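You operate a simulated robot arm through the tools that you are given. There is no shell and no other tool. Be economical: measure what you need, move in short steps, check, and stop when the job is done.

You run a simulated robot arm. Do the job below in one go: nothing can be reset, and whatever is moved stays where it is left.

TASK
Change the level set's orange sensor for the white one and bring the signal back.
Fine: signal off first; zero once; the orange sensor stands on bench three; leave the knob. Set down upright: white sensor.
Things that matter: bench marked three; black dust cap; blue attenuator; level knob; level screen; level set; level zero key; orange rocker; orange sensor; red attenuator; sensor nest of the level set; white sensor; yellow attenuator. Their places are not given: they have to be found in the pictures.

The check looks at the end state, three seconds after you hand in, the way a careful person would. Anything else that was tipped, shoved, dropped, spilled or broken makes it a failure.

THE ROBOT
A 6-joint arm with a two-finger parallel gripper, fixed in place. Base frame: the origin is at the foot of the arm, x ahead of it, y to its left, z up. Readings come in mm, rad, newtons and seconds.
With the tool pointing down near the work surface it reaches from about 360 to 820 mm from the base axis. Its first joint turns from -2.897 to 2.897 rad. Payload 3.91 kg.
The tool frame sits at the grasp point between the pads (the TCP): z along the fingers, y along the line on which they close. The tips reach 30 mm beyond it. The gripper opens to 110 mm. The fingers are 20 mm wide and 10 mm thick; the gripper's body (48 by 112 mm) begins 55 mm behind the TCP.
Orientation is that of the tool frame in the base frame, as a unit quaternion [x, y, z, w]. With the fingers straight down and closing along the base's y, the tool's x points along the base's -x, its y along +y and its z along -z.

THE INTERFACE
- The arm moves only by the tool servo_tool. Its arguments are lists of equal length, an entry for each row: "dr": the turn, a rotation vector about the tool's x, y, z in rad, a list of three; "offset": the shift along the tool's x, y, z in mm, a list of three; "grip": the gripper command, from -1 (shut) to 1 (fully open), values between in proportion. In form: {"dr": [[rx, ry, rz], ...], "offset": [[tx, ty, tz], ...], "grip": [grip, ...]}. A call has 1 to 12 rows; each row is the pose to reach, as a shift and turn from the pose commanded when the call began, along the tool's axes at that moment. Rows are played at 5 a second. More than 50 mm and 0.15 rad between two rows, or a gripper value outside its range, and nothing of the call is played. A pose out of reach is approached as far as the arm can. The call stops where the force on the tool passes 90 N (or 10 N more than at its start, if that is more) or the arm is blocked; 0.2 s more then pass. The fingers move at their own pace (about 45 mm/s each) and stop on an object; they squeeze with about 30 N. The grip force told is the motor's: it shows also when the fingers shut on nothing. Time passes only in rows, and 0.2 s behind the last, so rows that repeat a pose let the fingers close. It gives the time, the measured TCP pose, the force on the tool (base axes), the opening and the grip force at its end, in the units of the frame above (readings bear some noise), with the torque about the TCP (base axes, N m) and any sound that the robot's microphone picked up.
- Cameras (640 x 400 px; columns grow to the right, rows downward): "scene" is fixed at [398.7, 648.3, 1384.4]; the picture's right is [-0.70, 0.71, 0.00], its down [0.64, 0.63, -0.44] and it looks along [-0.31, -0.31, -0.90] (base axes); focal length 280 px, centre (320, 200). "wrist" rides on the gripper at [77, 7, -114] in the tool frame; the picture's right is [-0.09, 1.00, 0.00], its down [-0.80, -0.07, -0.59] and it looks along [-0.59, -0.05, 0.80] (tool axes); focal length 270 px, centre (320, 200).
- camera(camera): a new picture of that camera. It takes no simulated time.
- raise_lower(by): slides the trunk up (or, below 0, down) by that many mm; the arm rides with it, the base frame stays. It gives what a move gives, with no picture.
- locate(camera, pixels): for up to 12 pixels [column, row] of the newest picture of that camera ("zoom" is the newest enlarged one), the place [x, y, z] in the base frame of the surface seen there, good to about 2 mm. It takes no simulated time.
- close_up(camera, box): a new picture of the part [left, top, right, bottom] of that camera's present view, enlarged. It takes no simulated time.
- close_job(): hands the job in; it is judged then, once.

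Go step by step. Measure first, check grasps and placings, and put right what went wrong. The budget is 80 turns and 54 pictures, counting those below and the enlarged ones. Unless the task says otherwise, let go and move clear before handing in, and close with one line.

The tools are called after "Call:" by a JSON object that holds its "name" and its "arguments". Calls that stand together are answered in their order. servo_tool: Moves the arm, as the interface text tells. Its arguments: {"type":"object","properties":{"dr":{"type":"array","items":{"type":"array","items":{"type":"number"}}},"offset":{"type":"array","items":{"type":"array","items":{"type":"number"}}},"grip":{"type":"array","items":{"type":"number"}}},"required":["dr","offset","grip"]} The other tools are called the same way: raise_lower (by) slides the trunk up or down; camera (camera) takes a picture; locate (camera, pixels) gives the place of the surface under pixels of a picture; close_up (camera, box) takes an enlarged picture of a part of a camera's view; close_job () hands the job in.

At the start:

```text
t: 0.0
eef_pos: [326.7, 367.6, 1104.3]
orientation: [0.0, 1.0, 0.0, 0.0]
force: [-0.6, -0.8, 0.0]
ft_torque: [0.02, 0.02, -0.02]
opening: 109.7
grip_force: 0.1
trunk travel left (down, up): [-500.0, 110.0]
```

scene: 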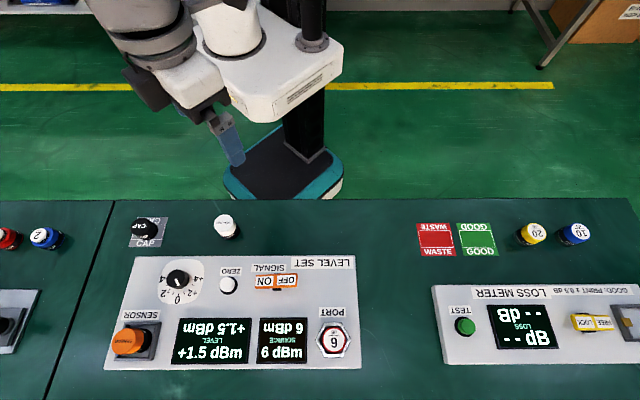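
wrist: 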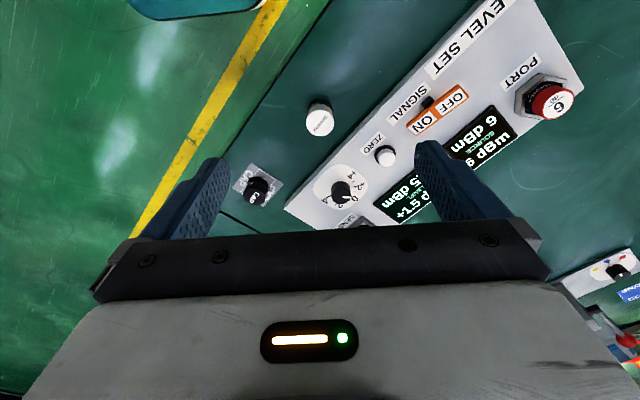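

The scene shows the level set with the orange sensor at about (130,340), the white sensor at (226,226), the rocker at (276,282) and the zero key at (229,285). I'll enlarge these and measure them.

Call:
{"name": "close_up", "arguments": {"camera": "scene", "box": [100, 200, 370, 370]}}

Call:
{"name": "close_up", "arguments": {"camera": "scene", "box": [0, 200, 160, 400]}}

Call:
{"name": "locate", "arguments": {"camera": "scene", "pixels": [[226, 219], [226, 237], [130, 337], [155, 355], [229, 282], [265, 282], [287, 281], [178, 277], [60, 380], [230, 380], [147, 228], [320, 265]]}}

```text
2.35 times, centred on (235, 285) of scene
```

zoom: 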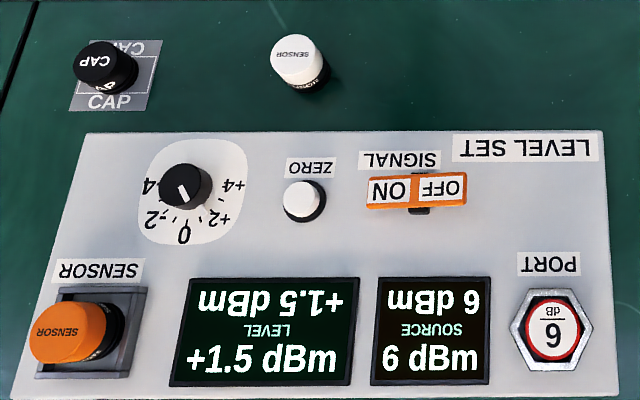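

```text
2.00 times, centred on (80, 300) of scene
```

zoom: 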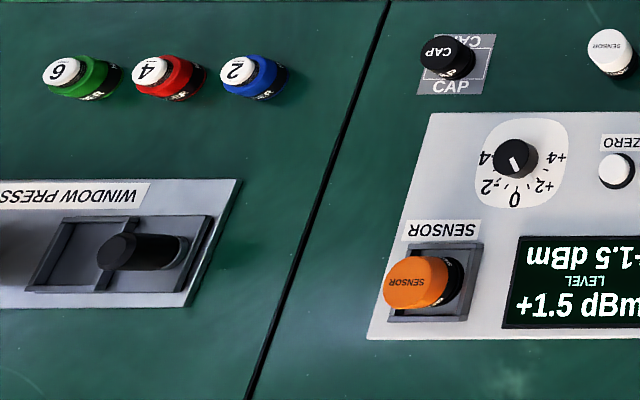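

```text
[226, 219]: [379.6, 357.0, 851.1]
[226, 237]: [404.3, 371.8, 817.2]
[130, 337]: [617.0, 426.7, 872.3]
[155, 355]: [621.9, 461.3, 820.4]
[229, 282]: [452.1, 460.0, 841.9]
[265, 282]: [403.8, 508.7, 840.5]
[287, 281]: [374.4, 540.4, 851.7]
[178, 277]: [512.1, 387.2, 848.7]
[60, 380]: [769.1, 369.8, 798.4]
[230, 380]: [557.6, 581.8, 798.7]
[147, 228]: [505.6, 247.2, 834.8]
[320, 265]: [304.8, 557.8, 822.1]
```

I haven't found the bench numbers yet. I'll measure the bench seams and the odd panel at the wrist picture's lower right.

Call:
{"name": "locate", "arguments": {"camera": "wrist", "pixels": [[615, 270], [632, 370], [250, 20], [600, 200], [320, 118], [228, 215]]}}

Call:
{"name": "locate", "arguments": {"camera": "scene", "pixels": [[112, 205], [44, 395], [630, 200], [5, 205], [400, 380], [620, 370], [45, 235], [8, 330], [400, 210]]}}

Call:
{"name": "close_up", "arguments": {"camera": "scene", "box": [400, 190, 640, 400]}}

```text
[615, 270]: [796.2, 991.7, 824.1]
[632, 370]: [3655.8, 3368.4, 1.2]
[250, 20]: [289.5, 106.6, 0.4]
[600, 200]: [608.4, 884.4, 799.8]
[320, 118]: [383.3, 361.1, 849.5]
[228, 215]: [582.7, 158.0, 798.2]
```

```text
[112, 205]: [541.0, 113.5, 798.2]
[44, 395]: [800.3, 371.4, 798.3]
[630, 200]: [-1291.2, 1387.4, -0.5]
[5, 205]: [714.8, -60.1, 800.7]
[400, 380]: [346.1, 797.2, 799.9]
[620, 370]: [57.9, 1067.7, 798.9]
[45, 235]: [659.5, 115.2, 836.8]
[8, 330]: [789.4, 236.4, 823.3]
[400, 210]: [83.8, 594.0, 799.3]
```

```text
1.90 times, centred on (520, 295) of scene
```

zoom: 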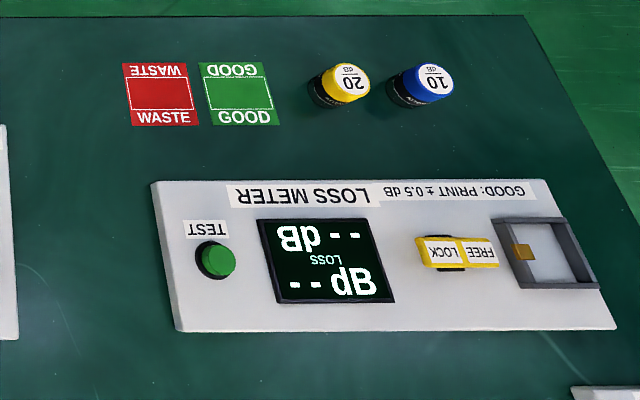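

The benches run along (-0.7, 0.7), with the level-set front facing the robot. I'll turn the wrist to look radially outward and find the bench marks.

Call:
{"name": "servo_tool", "arguments": {"dr": [[0, 0, -0.131], [0, 0, -0.262], [0, 0, -0.393], [0, 0, -0.524], [0, 0, -0.655], [0, 0, -0.785], [0, 0, -0.785]], "offset": [[0, 0, 0], [0, 0, 0], [0, 0, 0], [0, 0, 0], [0, 0, 0], [0, 0, 0], [0, 0, 0]], "grip": [1, 1, 1, 1, 1, 1, 1]}}

Call:
{"name": "servo_tool", "arguments": {"dr": [[0, -0.13, 0], [0, -0.26, 0], [0, -0.39, 0], [0, -0.5, 0], [0, -0.5, 0]], "offset": [[0, 0, 0], [0, 0, 0], [0, 0, 0], [0, 0, 0], [0, 0, 0]], "grip": [1, 1, 1, 1, 1]}}

Call:
{"name": "camera", "arguments": {"camera": "wrist"}}

```text
t: 1.6
eef_pos: [326.5, 366.2, 1103.5]
orientation: [-0.383, 0.924, 0.0, 0.0]
force: [0.3, -0.4, 0.3]
ft_torque: [0.02, -0.02, 0.02]
opening: 109.9
grip_force: 0.2
trunk travel left (down, up): [-500.0, 110.0]
```

```text
t: 2.8
eef_pos: [328.1, 365.7, 1104.0]
orientation: [-0.371, 0.895, 0.094, 0.229]
force: [0.6, 0.6, -1.2]
ft_torque: [0.01, -0.01, -0.02]
opening: 110.1
grip_force: 0.1
trunk travel left (down, up): [-500.0, 110.0]
```

```text
48 pictures are left
```

wrist: 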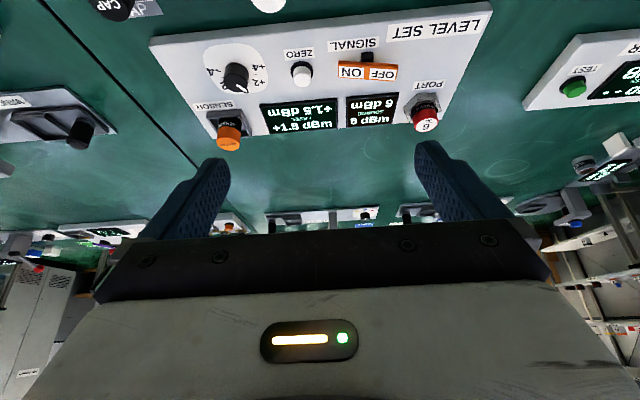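

I see several benches but no number mark yet. I'll enlarge the side parts of this view.

Call:
{"name": "close_up", "arguments": {"camera": "wrist", "box": [480, 100, 640, 260]}}

Call:
{"name": "close_up", "arguments": {"camera": "wrist", "box": [0, 70, 260, 300]}}

Call:
{"name": "close_up", "arguments": {"camera": "wrist", "box": [220, 180, 460, 250]}}

```text
2.50 times, centred on (560, 180) of wrist
```

zoom: 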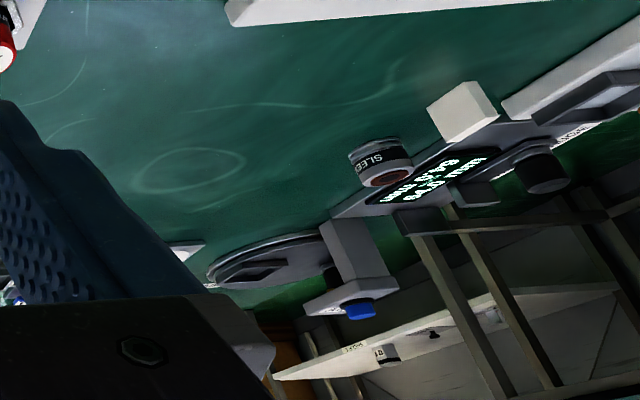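

```text
1.74 times, centred on (130, 185) of wrist
```

zoom: 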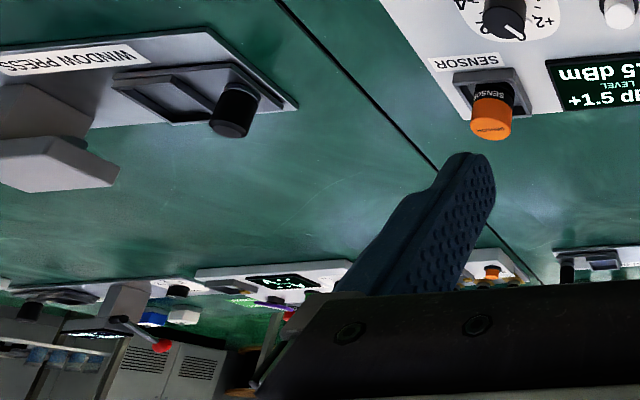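

```text
2.67 times, centred on (340, 215) of wrist
```

zoom: 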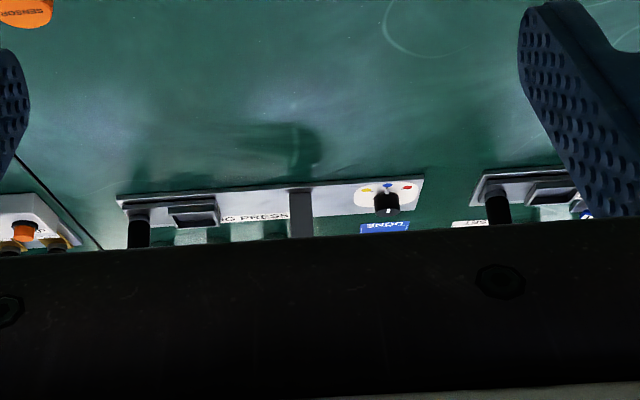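

No bench number is in this view. I'll untilt the tool and swing right to look at the neighbouring benches.

Call:
{"name": "servo_tool", "arguments": {"dr": [[0, 0.13, 0], [0, 0.26, 0], [0, 0.39, 0], [0, 0.5, 0], [0, 0.5, 0]], "offset": [[0, 0, 0], [0, 0, 0], [0, 0, 0], [0, 0, 0], [0, 0, 0]], "grip": [1, 1, 1, 1, 1]}}

Call:
{"name": "servo_tool", "arguments": {"dr": [[0, 0, 0.1], [0, 0, 0.2], [0, 0, 0.3], [0, 0, 0.4], [0, 0, 0.5], [0, 0, 0.6], [0, 0, 0.7], [0, 0, 0.8], [0, 0, 0.9], [0, 0, 1.0], [0, 0, 1.1], [0, 0, 1.2]], "offset": [[2.5, -49, 0], [9.8, -97.5, 0], [21.9, -145.1, 0], [38.8, -191.2, 0], [60.1, -235.4, 0], [85.8, -277.2, 0], [115.5, -316.3, 0], [148.9, -352.2, 0], [185.8, -384.6, 0], [225.7, -413.2, 0], [268.3, -437.6, 0], [313.1, -457.6, 0]], "grip": [1, 1, 1, 1, 1, 1, 1, 1, 1, 1, 1, 1]}}

Call:
{"name": "camera", "arguments": {"camera": "wrist"}}

Call:
{"name": "camera", "arguments": {"camera": "scene"}}

```text
t: 4.0
eef_pos: [326.5, 367.0, 1103.8]
orientation: [-0.383, 0.924, 0.0, -0.001]
force: [0.0, -1.2, 0.2]
ft_torque: [-0.01, 0.0, -0.03]
opening: 110.1
grip_force: 0.1
trunk travel left (down, up): [-500.0, 110.0]
```

```text
t: 6.6
eef_pos: [429.3, -180.5, 1104.8]
orientation: [0.206, 0.979, 0.0, 0.0]
force: [-0.2, -0.1, 0.0]
ft_torque: [-0.01, 0.0, -0.02]
opening: 109.9
grip_force: 0.0
trunk travel left (down, up): [-500.0, 110.0]
```

```text
44 pictures are left
```

wrist: 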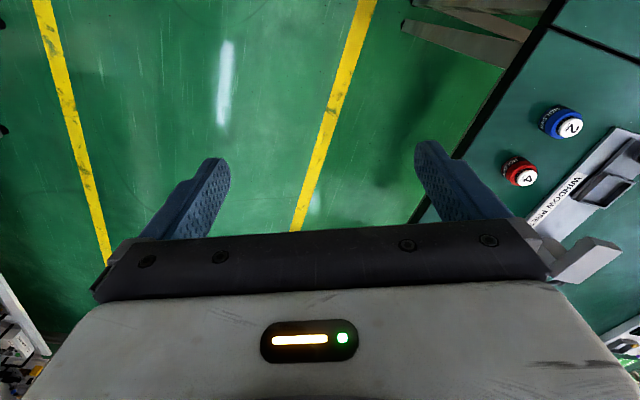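

```text
43 pictures are left
```

scene: 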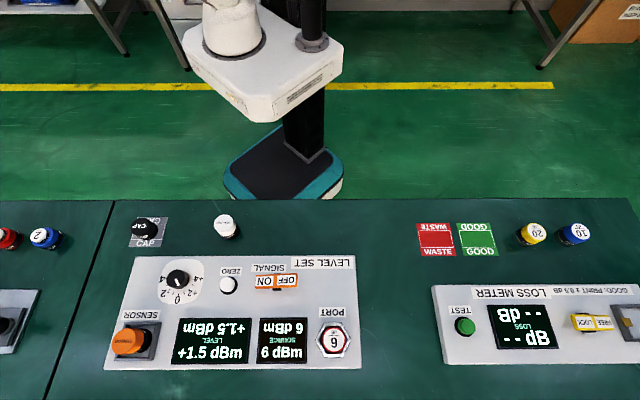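

There's only floor this way, with the end of the window-press bench at the right. I'll yaw the tool to look along that bench for marks.

Call:
{"name": "servo_tool", "arguments": {"dr": [[0, 0, -0.14], [0, 0, -0.28], [0, 0, -0.42], [0, 0, -0.56], [0, 0, -0.7], [0, 0, -0.84], [0, 0, -0.98], [0, 0, -1.1], [0, 0, -1.2], [0, 0, -1.2]], "offset": [[0, 0, 0], [0, 0, 0], [0, 0, 0], [0, 0, 0], [0, 0, 0], [0, 0, 0], [0, 0, 0], [0, 0, 0], [0, 0, 0], [0, 0, 0]], "grip": [1, 1, 1, 1, 1, 1, 1, 1, 1, 1]}}

Call:
{"name": "camera", "arguments": {"camera": "wrist"}}

```text
t: 8.8
eef_pos: [429.5, -178.6, 1103.7]
orientation: [-0.383, 0.924, 0.0, 0.0]
force: [-0.6, 0.1, 0.9]
ft_torque: [-0.02, -0.02, 0.0]
opening: 109.8
grip_force: 0.1
trunk travel left (down, up): [-500.0, 110.0]
```

```text
42 pictures are left
```

wrist: 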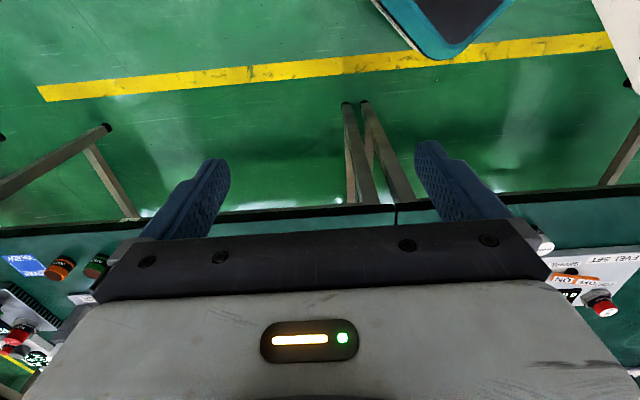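

A blue sign shows at (27,265) on the right-hand bench. I'll enlarge that and locate it.

Call:
{"name": "close_up", "arguments": {"camera": "wrist", "box": [0, 190, 160, 380]}}

Call:
{"name": "locate", "arguments": {"camera": "wrist", "pixels": [[27, 265], [60, 265], [10, 225], [395, 205], [20, 340]]}}

```text
2.11 times, centred on (80, 285) of wrist
```

zoom: 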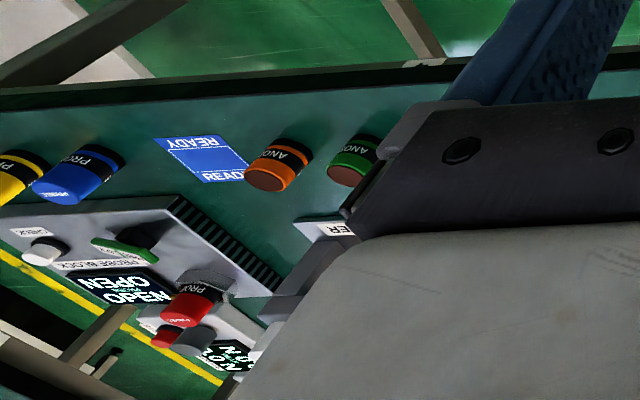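

```text
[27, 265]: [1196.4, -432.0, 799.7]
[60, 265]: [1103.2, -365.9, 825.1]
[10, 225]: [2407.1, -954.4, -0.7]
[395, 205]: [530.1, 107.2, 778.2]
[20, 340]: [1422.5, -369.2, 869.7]
```

Small pale patches show on the front edge near (106,220). I'll enlarge the front-edge strip.

Call:
{"name": "close_up", "arguments": {"camera": "wrist", "box": [80, 195, 160, 245]}}

Call:
{"name": "close_up", "arguments": {"camera": "wrist", "box": [220, 170, 440, 240]}}

Call:
{"name": "close_up", "arguments": {"camera": "wrist", "box": [480, 150, 640, 330]}}

```text
8.00 times, centred on (120, 220) of wrist
```

zoom: 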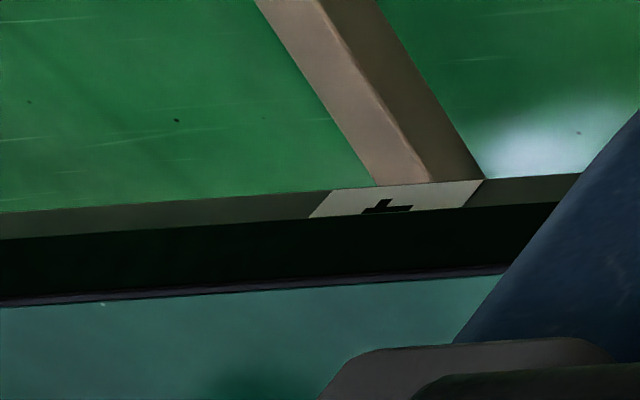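

```text
2.91 times, centred on (330, 205) of wrist
```

zoom: 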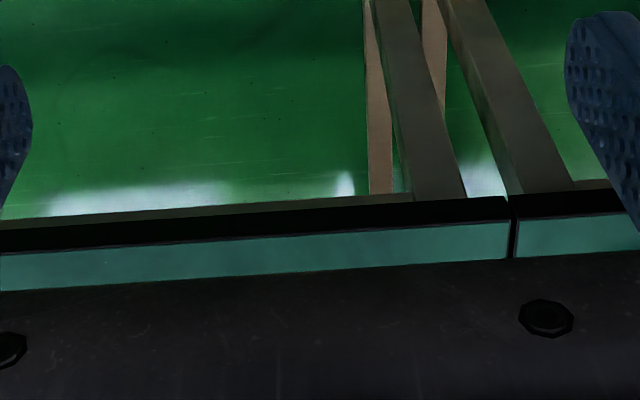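

```text
2.22 times, centred on (560, 240) of wrist
```

zoom: 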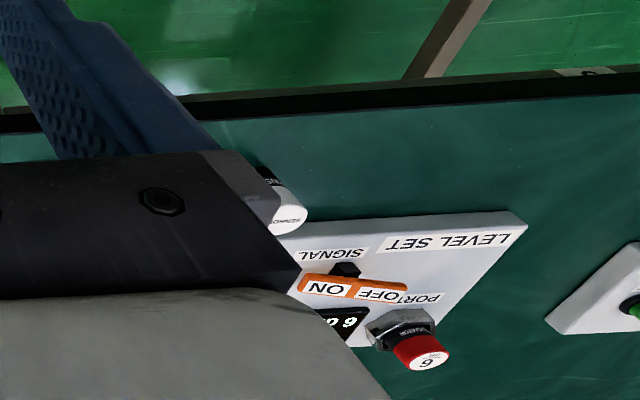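

The benches have number labels on their front edges, one at (106,220) and one near (626,183). I'll locate both, then lower to read them.

Call:
{"name": "locate", "arguments": {"camera": "wrist", "pixels": [[130, 220], [129, 219], [626, 183], [622, 183]]}}

Call:
{"name": "raise_lower", "arguments": {"by": -230}}

Call:
{"name": "camera", "arguments": {"camera": "wrist"}}

```text
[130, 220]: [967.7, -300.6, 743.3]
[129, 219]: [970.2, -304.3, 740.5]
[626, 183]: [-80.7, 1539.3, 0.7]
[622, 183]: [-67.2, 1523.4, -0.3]
```

```text
t: 11.2
eef_pos: [428.6, -178.5, 874.3]
orientation: [-0.383, 0.924, 0.0, 0.0]
force: [0.1, -0.3, 0.0]
ft_torque: [0.04, -0.01, 0.01]
opening: 110.1
grip_force: 0.0
trunk travel left (down, up): [-270.0, 340.0]
```

```text
37 pictures are left
```

wrist: 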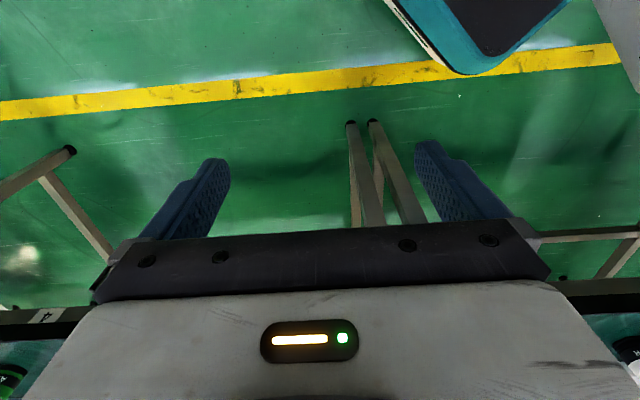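

The label at (47,315) looks like a 4. I'll enlarge it and the matching edge on the right.

Call:
{"name": "close_up", "arguments": {"camera": "wrist", "box": [0, 290, 90, 345]}}

Call:
{"name": "servo_tool", "arguments": {"dr": [[0, 0, -0.14], [0, 0, -0.28], [0, -0.0, -0.42], [0, 0, -0.5], [0, 0, -0.5]], "offset": [[0, 50, 0], [0, 100, 0], [0, 150, 0], [0, 200, 0], [0, 250, 0]], "grip": [1, 1, 1, 1, 1]}}

Call:
{"name": "servo_tool", "arguments": {"dr": [[0, -0.13, 0], [0, -0.26, 0], [0, -0.39, 0], [0, -0.5, 0], [0, -0.5, 0]], "offset": [[0, 0, 0], [0, 0, 0], [0, 0, 0], [0, 0, 0], [0, 0, 0]], "grip": [1, 1, 1, 1, 1]}}

Call:
{"name": "camera", "arguments": {"camera": "wrist"}}

```text
7.11 times, centred on (45, 318) of wrist
```

zoom: 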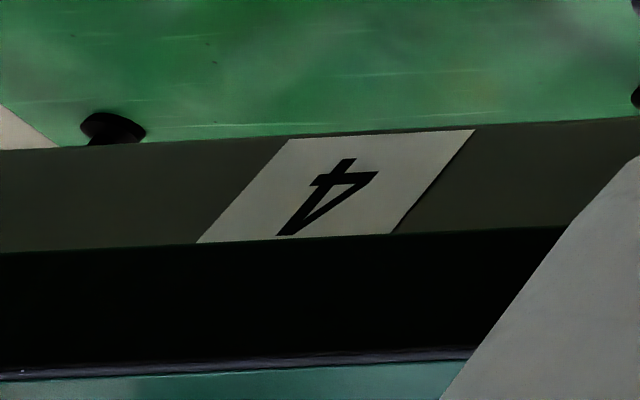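

```text
t: 12.4
eef_pos: [252.3, -4.6, 864.5]
orientation: [-0.595, 0.803, 0.02, -0.025]
force: [-0.6, -1.0, 0.8]
ft_torque: [0.03, 0.0, 0.01]
opening: 109.9
grip_force: 0.0
trunk travel left (down, up): [-270.0, 340.0]
```

```text
t: 13.6
eef_pos: [258.2, 7.7, 885.7]
orientation: [-0.608, 0.755, 0.146, 0.198]
force: [0.1, 0.1, -0.2]
ft_torque: [-0.01, 0.02, -0.02]
opening: 110.1
grip_force: 0.0
out of reach, approached as far as the arm can: row 3, 4, 5
trunk travel left (down, up): [-270.0, 340.0]
```

```text
35 pictures are left
```

wrist: 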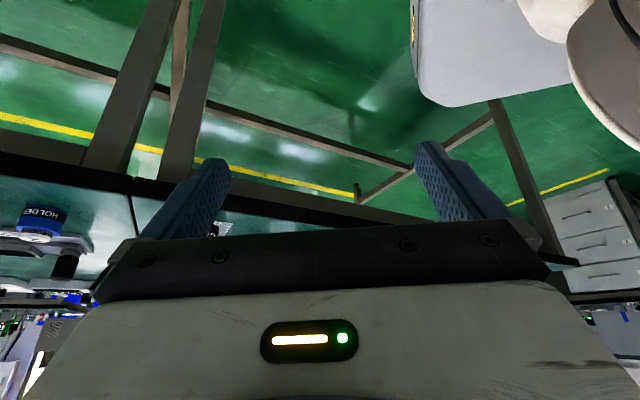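

The window-press bench is marked 4. The level-set bench's label is hidden behind a finger, so I'll turn back a little to see it at the right.

Call:
{"name": "servo_tool", "arguments": {"dr": [[0, 0.13, 0], [0, 0.26, 0], [0, 0.26, 0]], "offset": [[0, 0, 0], [0, 0, 0], [0, 0, 0]], "grip": [1, 1, 1]}}

Call:
{"name": "servo_tool", "arguments": {"dr": [[0, 0, 0.13], [0, 0, 0.26], [0, 0, 0.39], [0, 0, 0.5], [0, 0, 0.5]], "offset": [[0, 0, 0], [0, 0, 0], [0, 0, 0], [0, 0, 0], [0, 0, 0]], "grip": [1, 1, 1, 1, 1]}}

Call:
{"name": "camera", "arguments": {"camera": "wrist"}}

```text
t: 14.4
eef_pos: [259.6, -9.3, 876.2]
orientation: [-0.585, 0.802, 0.087, 0.084]
force: [-1.1, 0.6, 0.1]
ft_torque: [0.0, 0.05, -0.01]
opening: 110.0
grip_force: 0.0
trunk travel left (down, up): [-270.0, 340.0]
```

```text
t: 15.6
eef_pos: [260.9, -8.6, 874.6]
orientation: [-0.374, 0.92, 0.107, 0.058]
force: [-0.1, 0.6, 0.0]
ft_torque: [0.01, -0.02, 0.0]
opening: 109.8
grip_force: 0.0
trunk travel left (down, up): [-270.0, 340.0]
```

```text
34 pictures are left
```

wrist: 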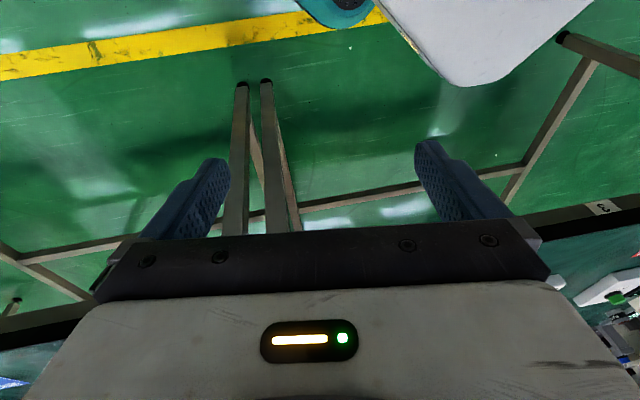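

Call:
{"name": "close_up", "arguments": {"camera": "wrist", "box": [570, 190, 640, 235]}}

Call:
{"name": "locate", "arguments": {"camera": "wrist", "pixels": [[603, 208], [613, 298]]}}

```text
8.89 times, centred on (605, 212) of wrist
```

zoom: 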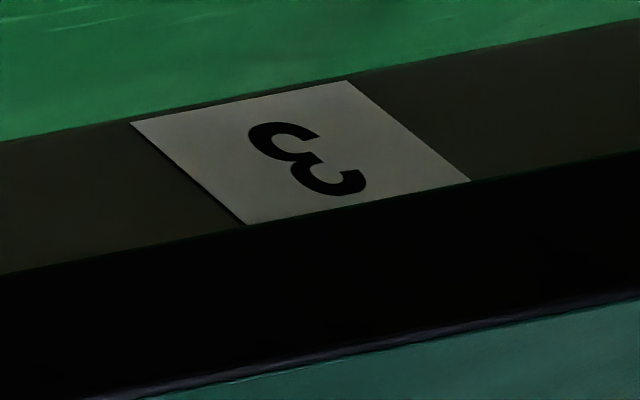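

```text
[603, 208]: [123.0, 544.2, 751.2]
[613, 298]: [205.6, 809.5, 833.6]
```

The level set's own bench is marked 3, so the orange sensor goes on its free surface. I'll go back up to the original height and restore the vertical 45° pose.

Call:
{"name": "raise_lower", "arguments": {"by": 230}}

Call:
{"name": "servo_tool", "arguments": {"dr": [[0.077, 0.095, -0.007], [0.1535, 0.189, -0.014], [0.1535, 0.189, -0.014]], "offset": [[0, 0, 0], [0, 0, 0], [0, 0, 0]], "grip": [-1, -1, -1]}}

```text
t: 18.0
eef_pos: [259.6, -5.6, 1113.1]
orientation: [-0.38, 0.917, 0.092, 0.074]
force: [-0.3, -0.1, -1.1]
ft_torque: [0.02, 0.02, -0.02]
opening: 110.1
grip_force: 0.1
trunk travel left (down, up): [-500.0, 110.0]
```

```text
t: 18.8
eef_pos: [258.4, -5.4, 1113.4]
orientation: [-0.386, 0.922, -0.014, 0.017]
force: [0.4, 0.3, 0.8]
ft_torque: [0.01, -0.02, -0.02]
opening: 39.4
grip_force: 0.2
trunk travel left (down, up): [-500.0, 110.0]
```

Slight tilt is left. I'll correct it first, then travel high to above the OFF half of the rocker.

Call:
{"name": "servo_tool", "arguments": {"dr": [[-0.039, 0.021, 0.007], [-0.039, 0.021, 0.007]], "offset": [[0, 0, 0], [0, 0, 0]], "grip": [-1, -1]}}

Call:
{"name": "servo_tool", "arguments": {"dr": [[0, 0, 0], [0, 0, 0], [0, 0, 0], [0, 0, 0], [0, 0, 0], [0, 0, 0], [0, 0, 0], [0, 0, 0], [0, 0, 0], [0, 0, 0], [0, 0, 0], [0, 0, 0]], "offset": [[-38, 25, 0], [-76, 50, 0], [-114, 75, 0], [-152, 100, 0], [-190, 125, 0], [-228, 150, 0], [-266, 175, 0], [-304, 200, 0], [-342, 225, 0], [-380, 250, 0], [-400, 275, 0], [-400, 275, 0]], "grip": [-1, -1, -1, -1, -1, -1, -1, -1, -1, -1, -1, -1]}}

Call:
{"name": "close_up", "arguments": {"camera": "wrist", "box": [200, 0, 520, 200]}}

```text
t: 19.4
eef_pos: [259.6, -4.8, 1113.5]
orientation: [-0.383, 0.924, 0.0, 0.001]
force: [0.2, 0.1, 0.2]
ft_torque: [0.01, 0.04, -0.02]
opening: 0.0
grip_force: 13.9
trunk travel left (down, up): [-500.0, 110.0]
```

```text
t: 22.0
eef_pos: [347.9, 471.5, 1112.8]
orientation: [-0.384, 0.923, 0.001, 0.0]
force: [0.0, -0.1, -0.7]
ft_torque: [-0.02, 0.0, 0.0]
opening: 0.0
grip_force: 29.9
trunk travel left (down, up): [-500.0, 110.0]
```

```text
2.00 times, centred on (360, 100) of wrist
```

zoom: 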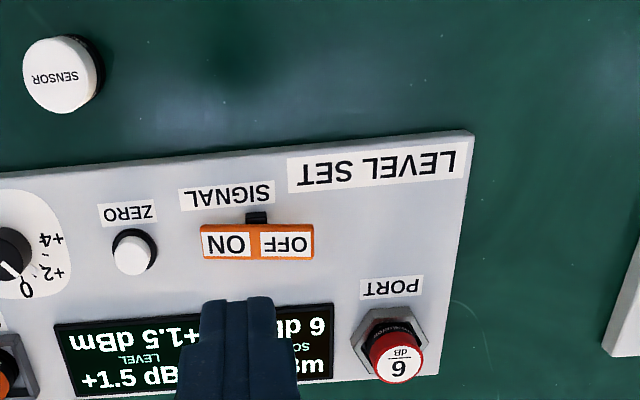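

Clear view. I'll locate the rocker halves, the zero key, the white sensor top and the panel.

Call:
{"name": "locate", "arguments": {"camera": "zoom", "pixels": [[215, 242], [240, 242], [270, 242], [300, 242], [345, 240], [133, 255], [58, 75], [30, 75], [85, 75], [58, 45], [58, 105], [400, 365]]}}

```text
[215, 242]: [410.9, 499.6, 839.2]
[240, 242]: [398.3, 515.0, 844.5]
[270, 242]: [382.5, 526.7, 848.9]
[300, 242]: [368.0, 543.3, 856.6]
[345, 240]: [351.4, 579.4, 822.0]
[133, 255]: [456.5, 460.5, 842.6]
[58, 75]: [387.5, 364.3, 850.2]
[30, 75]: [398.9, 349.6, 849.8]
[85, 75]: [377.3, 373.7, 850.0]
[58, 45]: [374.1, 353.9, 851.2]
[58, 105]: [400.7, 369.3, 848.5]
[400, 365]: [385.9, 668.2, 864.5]
```

Rocker OFF half is up (857 mm at its end) and ON is down (839 mm). I'll move above the OFF half at n=644, s=117 and descend to just above it.

Call:
{"name": "servo_tool", "arguments": {"dr": [[0, 0, 0], [0, 0, 0], [0, 0, 0], [0, 0, 0], [0, 0, 0], [0, 0, 0], [0, 0, 0], [0, 0, 0]], "offset": [[-32, 15, 0], [-64.6, 29.6, 0], [-64.6, 29.6, 45], [-64.6, 29.6, 90], [-64.6, 29.6, 135], [-64.6, 29.6, 180], [-64.6, 29.6, 205], [-64.6, 29.6, 205]], "grip": [-1, -1, -1, -1, -1, -1, -1, -1]}}

Call:
{"name": "camera", "arguments": {"camera": "wrist"}}

```text
t: 23.8
eef_pos: [370.4, 538.9, 908.2]
orientation: [-0.383, 0.924, 0.0, 0.001]
force: [-0.4, 0.6, 0.0]
ft_torque: [-0.01, -0.02, 0.0]
opening: 0.0
grip_force: 30.3
trunk travel left (down, up): [-500.0, 110.0]
```

```text
31 pictures are left
```

wrist: 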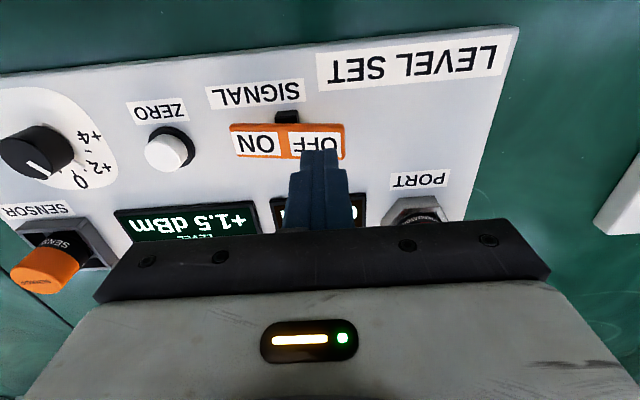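

Tips are over OFF. I'll press down in small steps.

Call:
{"name": "servo_tool", "arguments": {"dr": [[0, 0, 0], [0, 0, 0], [0, 0, 0], [0, 0, 0], [0, 0, 0], [0, 0, 0], [0, 0, 0]], "offset": [[0, 0, 15], [0, 0, 22], [0, 0, 28], [0, 0, 33], [0, 0, 37], [0, 0, 40], [0, 0, 40]], "grip": [-1, -1, -1, -1, -1, -1, -1]}}

Call:
{"name": "close_up", "arguments": {"camera": "scene", "box": [100, 220, 370, 390]}}

```text
t: 25.4
eef_pos: [371.0, 538.9, 872.5]
orientation: [-0.383, 0.924, 0.001, 0.004]
force: [-7.9, 6.9, 35.8]
ft_torque: [-0.09, 0.06, 0.01]
opening: 0.0
grip_force: 29.5
trunk travel left (down, up): [-500.0, 110.0]
```

```text
2.35 times, centred on (235, 305) of scene
```

zoom: 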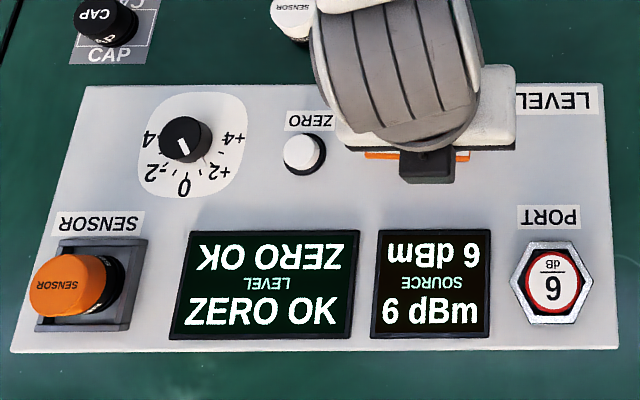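

The level screen now shows "ZERO OK", so the signal looks off. I'll lift off and check the rocker.

Call:
{"name": "servo_tool", "arguments": {"dr": [[0, 0, 0], [0, 0, 0], [0, 0, 0], [0, 0, 0], [0, 0, 0]], "offset": [[0, 0, -20], [0, 0, -60], [0, 0, -110], [0, 0, -160], [0, 0, -160]], "grip": [-1, -1, -1, -1, -1]}}

Call:
{"name": "camera", "arguments": {"camera": "wrist"}}

Call:
{"name": "locate", "arguments": {"camera": "wrist", "pixels": [[250, 83], [325, 83], [55, 180], [70, 190], [40, 170], [95, 170]]}}

```text
t: 26.6
eef_pos: [371.8, 539.1, 1028.0]
orientation: [-0.384, 0.923, 0.0, 0.0]
force: [-0.6, -0.5, -0.1]
ft_torque: [0.04, -0.01, -0.03]
opening: 0.2
grip_force: 30.1
trunk travel left (down, up): [-500.0, 110.0]
```

```text
29 pictures are left
```

wrist: 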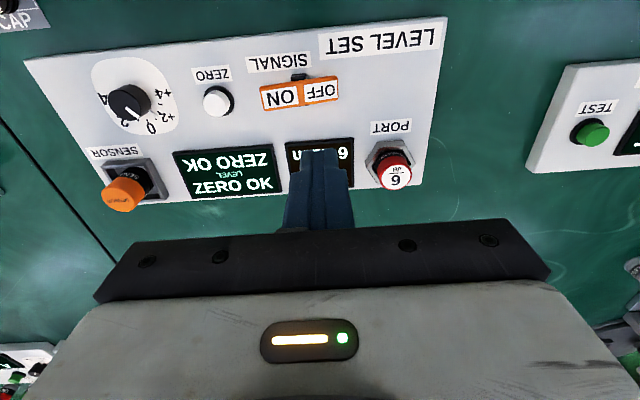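

```text
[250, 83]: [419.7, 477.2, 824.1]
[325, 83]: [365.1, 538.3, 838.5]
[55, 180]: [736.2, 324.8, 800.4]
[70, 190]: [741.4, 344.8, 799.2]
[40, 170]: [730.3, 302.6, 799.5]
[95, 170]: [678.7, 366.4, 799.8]
```

The rocker is OFF (838 mm on that side). Next I'll move toward the orange sensor at a safe height, open the gripper and look.

Call:
{"name": "servo_tool", "arguments": {"dr": [[0, 0, 0], [0, 0, 0], [0, 0, 0], [0, 0, 0], [0, 0, 0], [0, 0, 0], [0, 0, 0]], "offset": [[0, -45, 0], [0, -90, 0], [0, -135, 0], [0, -180, 0], [0, -220, 0], [0, -252, 0], [0, -252, 0]], "grip": [-1, -1, -1, -1, -1, -1, 1]}}

Call:
{"name": "camera", "arguments": {"camera": "wrist"}}

Call:
{"name": "close_up", "arguments": {"camera": "wrist", "box": [220, 100, 420, 225]}}

```text
t: 28.2
eef_pos: [551.6, 359.8, 1029.7]
orientation: [-0.384, 0.924, 0.001, -0.001]
force: [-0.2, 0.3, 0.2]
ft_torque: [-0.01, -0.03, 0.03]
opening: 32.4
grip_force: 0.0
trunk travel left (down, up): [-500.0, 110.0]
```

```text
28 pictures are left
```

wrist: 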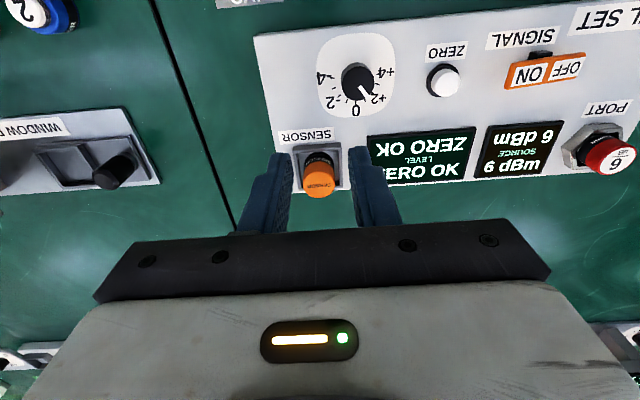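

```text
3.20 times, centred on (320, 162) of wrist
```

zoom: 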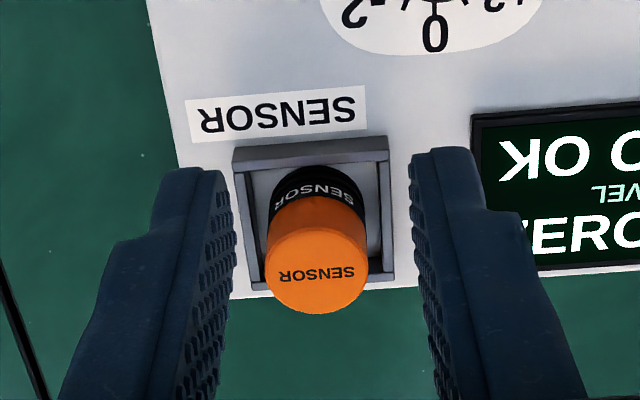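

Measure orange top, nest rim and nest floor.

Call:
{"name": "locate", "arguments": {"camera": "zoom", "pixels": [[317, 272], [273, 272], [360, 272], [317, 240], [317, 305], [312, 155], [243, 220], [386, 220], [260, 190], [368, 190], [250, 285], [380, 285]]}}

```text
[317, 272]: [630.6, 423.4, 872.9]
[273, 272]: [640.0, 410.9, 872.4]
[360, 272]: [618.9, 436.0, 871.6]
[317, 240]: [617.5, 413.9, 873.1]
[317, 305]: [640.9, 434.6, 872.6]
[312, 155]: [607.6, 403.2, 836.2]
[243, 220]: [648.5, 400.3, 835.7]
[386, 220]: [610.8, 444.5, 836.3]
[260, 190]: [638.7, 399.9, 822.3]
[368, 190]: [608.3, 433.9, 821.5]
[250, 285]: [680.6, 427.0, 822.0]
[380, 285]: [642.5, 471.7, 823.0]
```

Orange sensor axis is at n=744.7, s=-145.5, top 872.5; nest rim at 836. I'll go over it and descend to TCP z 873 with the fingers open about 80 mm.

Call:
{"name": "servo_tool", "arguments": {"dr": [[0, 0, 0], [0, 0, 0], [0, 0, 0], [0, 0, 0], [0, 0, 0], [0, 0, 0], [0, 0, 0], [0, 0, 0]], "offset": [[-45, -5, 0], [-90, -9.9, 0], [-100.2, -9.9, 0], [-100.2, -9.9, 40], [-100.2, -9.9, 80], [-100.2, -9.9, 100], [-100.2, -9.9, 100], [-100.2, -9.9, 100]], "grip": [0.5, 0.5, 0.5, 0.5, 0.5, 0.5, 0.5, 0.5]}}

Call:
{"name": "camera", "arguments": {"camera": "wrist"}}

```text
t: 30.0
eef_pos: [628.7, 425.1, 929.8]
orientation: [-0.383, 0.924, 0.001, 0.001]
force: [0.3, -0.2, -0.2]
ft_torque: [0.02, -0.01, -0.02]
opening: 82.4
grip_force: 0.0
trunk travel left (down, up): [-500.0, 110.0]
```

```text
26 pictures are left
```

wrist: 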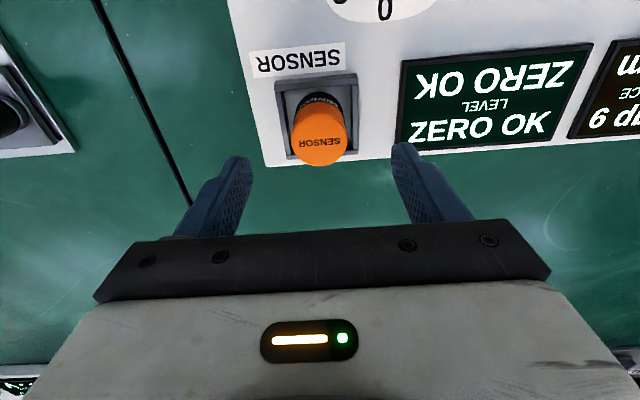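

Aligned with the sensor. I'll descend to 873 and close.

Call:
{"name": "servo_tool", "arguments": {"dr": [[0, 0, 0], [0, 0, 0], [0, 0, 0], [0, 0, 0], [0, 0, 0], [0, 0, 0], [0, 0, 0], [0, 0, 0], [0, 0, 0]], "offset": [[0, -1, 20], [0, -1, 40], [0, -1, 56], [0, -1, 56], [0, -1, 56], [0, -1, 56], [0, -1, 56], [0, -1, 56], [0, -1, 56]], "grip": [0.5, 0.5, 0.5, 0.5, -1, -1, -1, -1, -1]}}

Call:
{"name": "camera", "arguments": {"camera": "wrist"}}

```text
t: 32.0
eef_pos: [629.2, 423.0, 872.1]
orientation: [-0.383, 0.924, 0.0, 0.001]
force: [0.3, 0.1, 0.2]
ft_torque: [0.04, 0.01, -0.01]
opening: 39.2
grip_force: 29.8
trunk travel left (down, up): [-500.0, 110.0]
```

```text
25 pictures are left
```

wrist: 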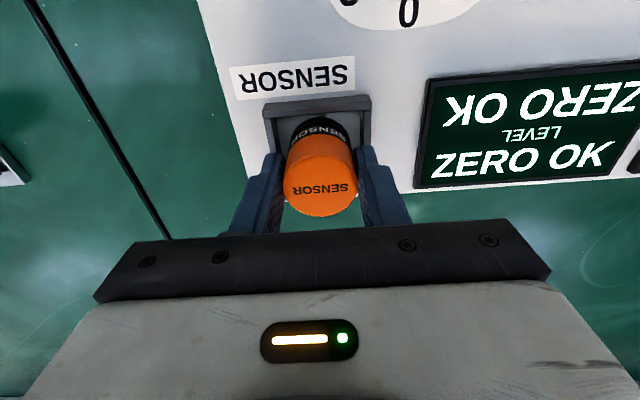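

Gripped at 39 mm. I'll lift straight up.

Call:
{"name": "servo_tool", "arguments": {"dr": [[0, 0, 0], [0, 0, 0], [0, 0, 0], [0, 0, 0], [0, 0, 0]], "offset": [[0, 0, -15], [0, 0, -35], [0, 0, -75], [0, 0, -110], [0, 0, -110]], "grip": [-1, -1, -1, -1, -1]}}

Call:
{"name": "camera", "arguments": {"camera": "wrist"}}

```text
t: 33.2
eef_pos: [629.6, 423.1, 982.9]
orientation: [-0.384, 0.923, 0.0, 0.0]
force: [0.4, -0.3, -1.5]
ft_torque: [-0.01, -0.02, 0.04]
opening: 39.1
grip_force: 29.8
trunk travel left (down, up): [-500.0, 110.0]
```

```text
24 pictures are left
```

wrist: 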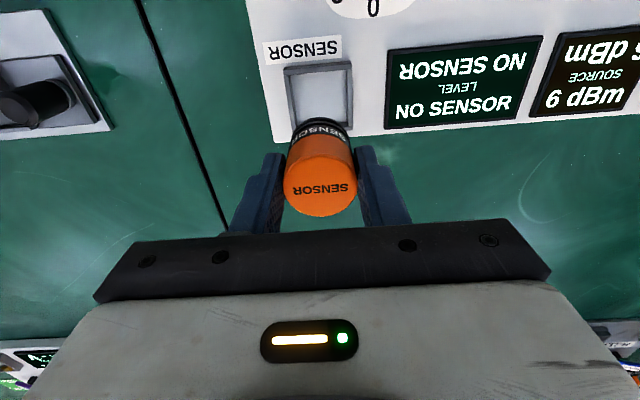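

The screen reads NO SENSOR and the sensor is held upright. I'll carry it to the clear bench spot at n=525, s=150.

Call:
{"name": "servo_tool", "arguments": {"dr": [[0, 0, 0], [0, 0, 0], [0, 0, 0], [0, 0, 0], [0, 0, 0], [0, 0, 0], [0, 0, 0], [0, 0, 0], [0, 0, 0], [0, 0, 0], [0, 0, 0], [0, 0, 0]], "offset": [[25, 34, 0], [52, 70, 0], [79, 106, 0], [106, 142, 0], [133, 178, 0], [160, 214, 0], [187, 250, 0], [210, 284, 0], [219, 296, 0], [219, 296, 40], [219, 296, 80], [219, 296, 80]], "grip": [-1, -1, -1, -1, -1, -1, -1, -1, -1, -1, -1, -1]}}

Call:
{"name": "close_up", "arguments": {"camera": "scene", "box": [100, 180, 480, 400]}}

Call:
{"name": "camera", "arguments": {"camera": "wrist"}}

```text
t: 35.8
eef_pos: [264.3, 476.5, 903.0]
orientation: [-0.383, 0.924, 0.001, 0.001]
force: [0.1, 0.5, -0.3]
ft_torque: [0.01, -0.01, -0.03]
opening: 38.8
grip_force: 29.8
trunk travel left (down, up): [-500.0, 110.0]
```

```text
1.68 times, centred on (290, 290) of scene
```

zoom: 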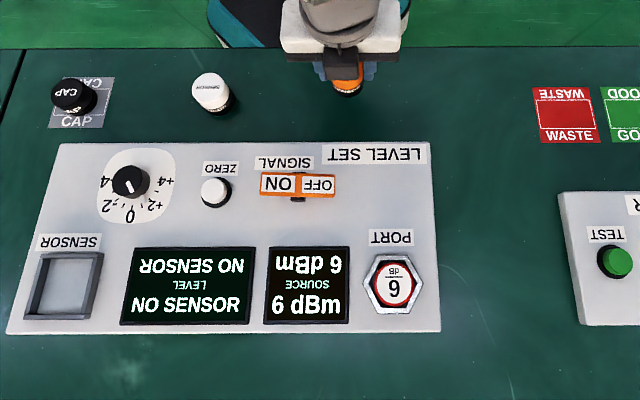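

```text
22 pictures are left
```

wrist: 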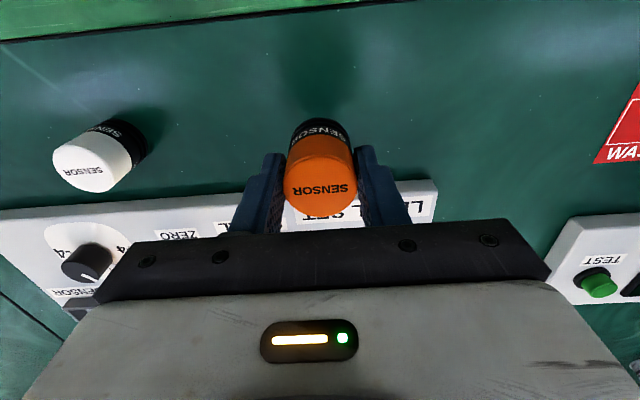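

Spot is clear. I'll lower gently to just above contact and read the force.

Call:
{"name": "servo_tool", "arguments": {"dr": [[0, 0, 0], [0, 0, 0], [0, 0, 0], [0, 0, 0], [0, 0, 0]], "offset": [[0, 0, 20], [0, 0, 40], [0, 0, 48], [0, 0, 52], [0, 0, 52]], "grip": [-1, -1, -1, -1, -1]}}

```text
t: 37.0
eef_pos: [264.6, 477.6, 850.7]
orientation: [-0.384, 0.923, 0.0, 0.001]
force: [0.7, -0.1, 4.5]
ft_torque: [-0.02, 0.0, -0.02]
opening: 39.0
grip_force: 30.3
trunk travel left (down, up): [-500.0, 110.0]
```

Light contact at 4.5 N. I'll release and lift clear.

Call:
{"name": "servo_tool", "arguments": {"dr": [[0, 0, 0], [0, 0, 0], [0, 0, 0], [0, 0, 0], [0, 0, 0], [0, 0, 0], [0, 0, 0], [0, 0, 0]], "offset": [[0, 0, 0.5], [0, 0, 0.5], [0, 0, 0.5], [0, 0, 0.5], [0, 0, -30], [0, 0, -75], [0, 0, -120], [0, 0, -120]], "grip": [0, 0.3, 0.5, 0.5, 0.5, 0.5, 0.5, 0.5]}}

Call:
{"name": "camera", "arguments": {"camera": "wrist"}}

```text
t: 38.8
eef_pos: [264.5, 477.0, 970.6]
orientation: [-0.384, 0.923, -0.001, 0.0]
force: [0.4, 0.3, -0.8]
ft_torque: [-0.01, 0.01, -0.03]
opening: 82.5
grip_force: 0.1
trunk travel left (down, up): [-500.0, 110.0]
```

```text
21 pictures are left
```

wrist: 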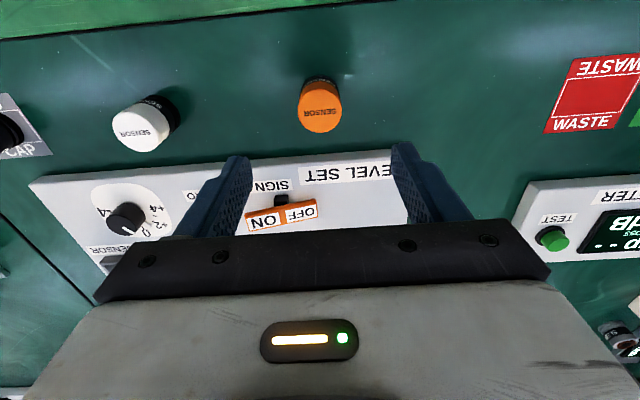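

Orange is standing upright. Next I'll move over the white sensor at n=529.7, s=-18.3 and check alignment.

Call:
{"name": "servo_tool", "arguments": {"dr": [[0, 0, 0], [0, 0, 0], [0, 0, 0], [0, 0, 0], [0, 0, 0], [0, 0, 0]], "offset": [[0, -45, 0], [-5, -90, 0], [-5.4, -135, 0], [-5.4, -168.5, 0], [-5.4, -168.5, 40], [-5.4, -168.5, 40]], "grip": [0.5, 0.5, 0.5, 0.5, 0.5, 0.5]}}

Call:
{"name": "camera", "arguments": {"camera": "wrist"}}

Call:
{"name": "close_up", "arguments": {"camera": "wrist", "box": [240, 60, 400, 160]}}

```text
t: 40.2
eef_pos: [388.0, 362.4, 930.7]
orientation: [-0.384, 0.923, 0.001, 0.001]
force: [-0.8, -0.2, -0.4]
ft_torque: [-0.01, 0.02, -0.02]
opening: 82.6
grip_force: 0.1
trunk travel left (down, up): [-500.0, 110.0]
```

```text
20 pictures are left
```

wrist: 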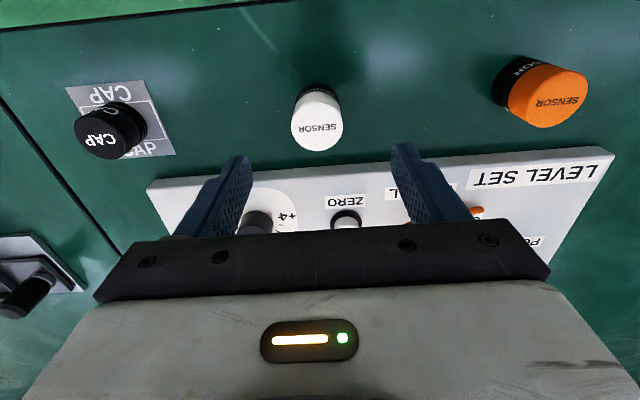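

```text
4.00 times, centred on (320, 110) of wrist
```

zoom: 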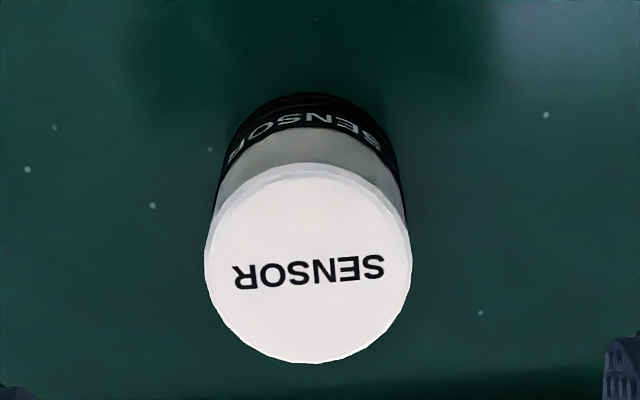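

Aligned. I'll descend to 851 and close, and measure the top centre at the same time.

Call:
{"name": "locate", "arguments": {"camera": "zoom", "pixels": [[308, 180], [308, 350], [215, 265], [402, 265]]}}

Call:
{"name": "servo_tool", "arguments": {"dr": [[0, 0, 0], [0, 0, 0], [0, 0, 0], [0, 0, 0], [0, 0, 0], [0, 0, 0], [0, 0, 0], [0, 0, 0], [0, 0, 0]], "offset": [[0, 0, 30], [0, 0, 60], [0, 0, 79.5], [0, 0, 79.5], [0, 0, 79.5], [0, 0, 79.5], [0, 0, 79.5], [0, 0, 79.5], [0, 0, 79.5]], "grip": [0.5, 0.5, 0.5, 0.5, -1, -1, -1, -1, -1]}}

Call:
{"name": "servo_tool", "arguments": {"dr": [[0, 0, 0], [0, 0, 0], [0, 0, 0], [0, 0, 0], [0, 0, 0]], "offset": [[0, 0, -15], [0, 0, -50], [0, 0, -95], [0, 0, -130], [0, 0, -130]], "grip": [-1, -1, -1, -1, -1]}}

Call:
{"name": "camera", "arguments": {"camera": "wrist"}}

```text
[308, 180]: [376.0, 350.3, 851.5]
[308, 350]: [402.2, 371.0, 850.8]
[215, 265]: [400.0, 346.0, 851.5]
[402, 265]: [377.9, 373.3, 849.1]
```

```text
t: 42.2
eef_pos: [386.4, 361.4, 851.6]
orientation: [-0.383, 0.924, 0.0, 0.001]
force: [0.3, -1.4, 0.4]
ft_torque: [0.01, 0.03, -0.03]
opening: 39.0
grip_force: 30.0
trunk travel left (down, up): [-500.0, 110.0]
```

```text
t: 43.4
eef_pos: [388.2, 361.8, 981.8]
orientation: [-0.383, 0.924, 0.0, 0.0]
force: [-0.1, -0.1, -2.0]
ft_torque: [0.03, -0.01, 0.01]
opening: 38.9
grip_force: 30.2
trunk travel left (down, up): [-500.0, 110.0]
```

```text
18 pictures are left
```

wrist: 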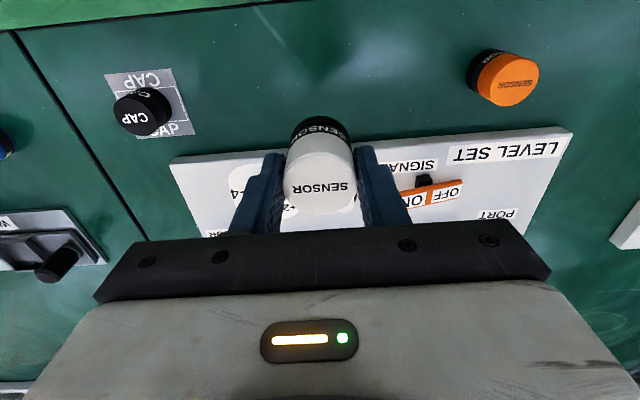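

White sensor is held and centred. I'll carry it above the nest at n=744.5, s=-145.8.

Call:
{"name": "servo_tool", "arguments": {"dr": [[0, 0, 0], [0, 0, 0], [0, 0, 0], [0, 0, 0], [0, 0, 0], [0, 0, 0], [0, 0, 0], [0, 0, 0], [0, 0, 0]], "offset": [[-38, -22, 0], [-76, -44, 0], [-114, -66, 0], [-152, -88, 0], [-190, -110, 0], [-214.4, -127.2, 0], [-214.4, -127.2, 40], [-214.4, -127.2, 80], [-214.4, -127.2, 80]], "grip": [-1, -1, -1, -1, -1, -1, -1, -1, -1]}}

Call:
{"name": "camera", "arguments": {"camera": "wrist"}}

```text
t: 45.4
eef_pos: [629.1, 426.3, 900.5]
orientation: [-0.383, 0.924, 0.0, 0.0]
force: [1.1, 0.6, -0.3]
ft_torque: [0.02, -0.01, 0.04]
opening: 38.8
grip_force: 29.3
trunk travel left (down, up): [-500.0, 110.0]
```

```text
17 pictures are left
```

wrist: 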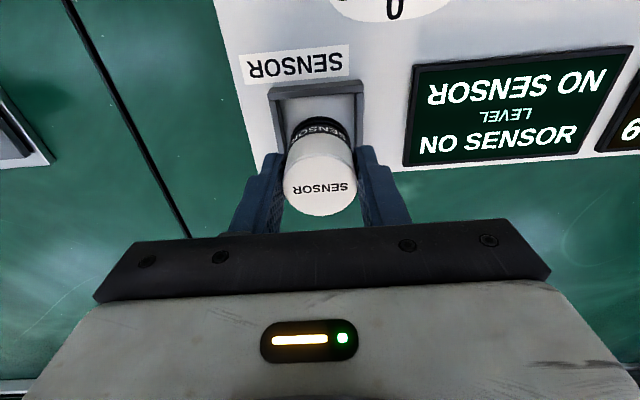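

Over the nest, a millimetre or two off. I'll correct and lower to 872.5.

Call:
{"name": "servo_tool", "arguments": {"dr": [[0, 0, 0], [0, 0, 0], [0, 0, 0], [0, 0, 0], [0, 0, 0]], "offset": [[1, -1.5, 8], [1, -1.5, 16], [1, -1.5, 24], [1, -1.5, 28], [1, -1.5, 28]], "grip": [-1, -1, -1, -1, -1]}}

Call:
{"name": "camera", "arguments": {"camera": "wrist"}}

```text
t: 46.6
eef_pos: [629.7, 422.7, 872.8]
orientation: [-0.384, 0.923, 0.0, 0.001]
force: [0.3, 0.1, -1.7]
ft_torque: [0.0, 0.02, -0.01]
opening: 39.3
grip_force: 30.1
trunk travel left (down, up): [-500.0, 110.0]
```

```text
16 pictures are left
```

wrist: 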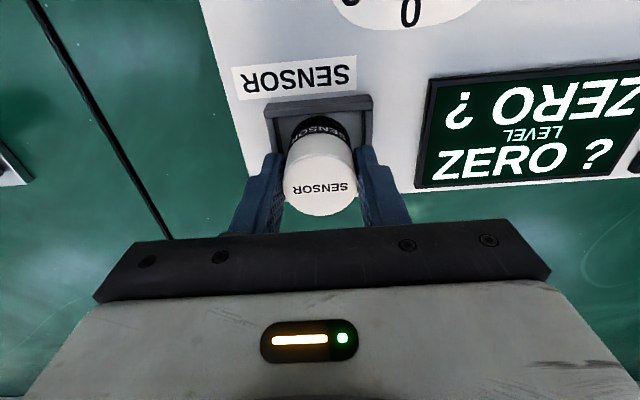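

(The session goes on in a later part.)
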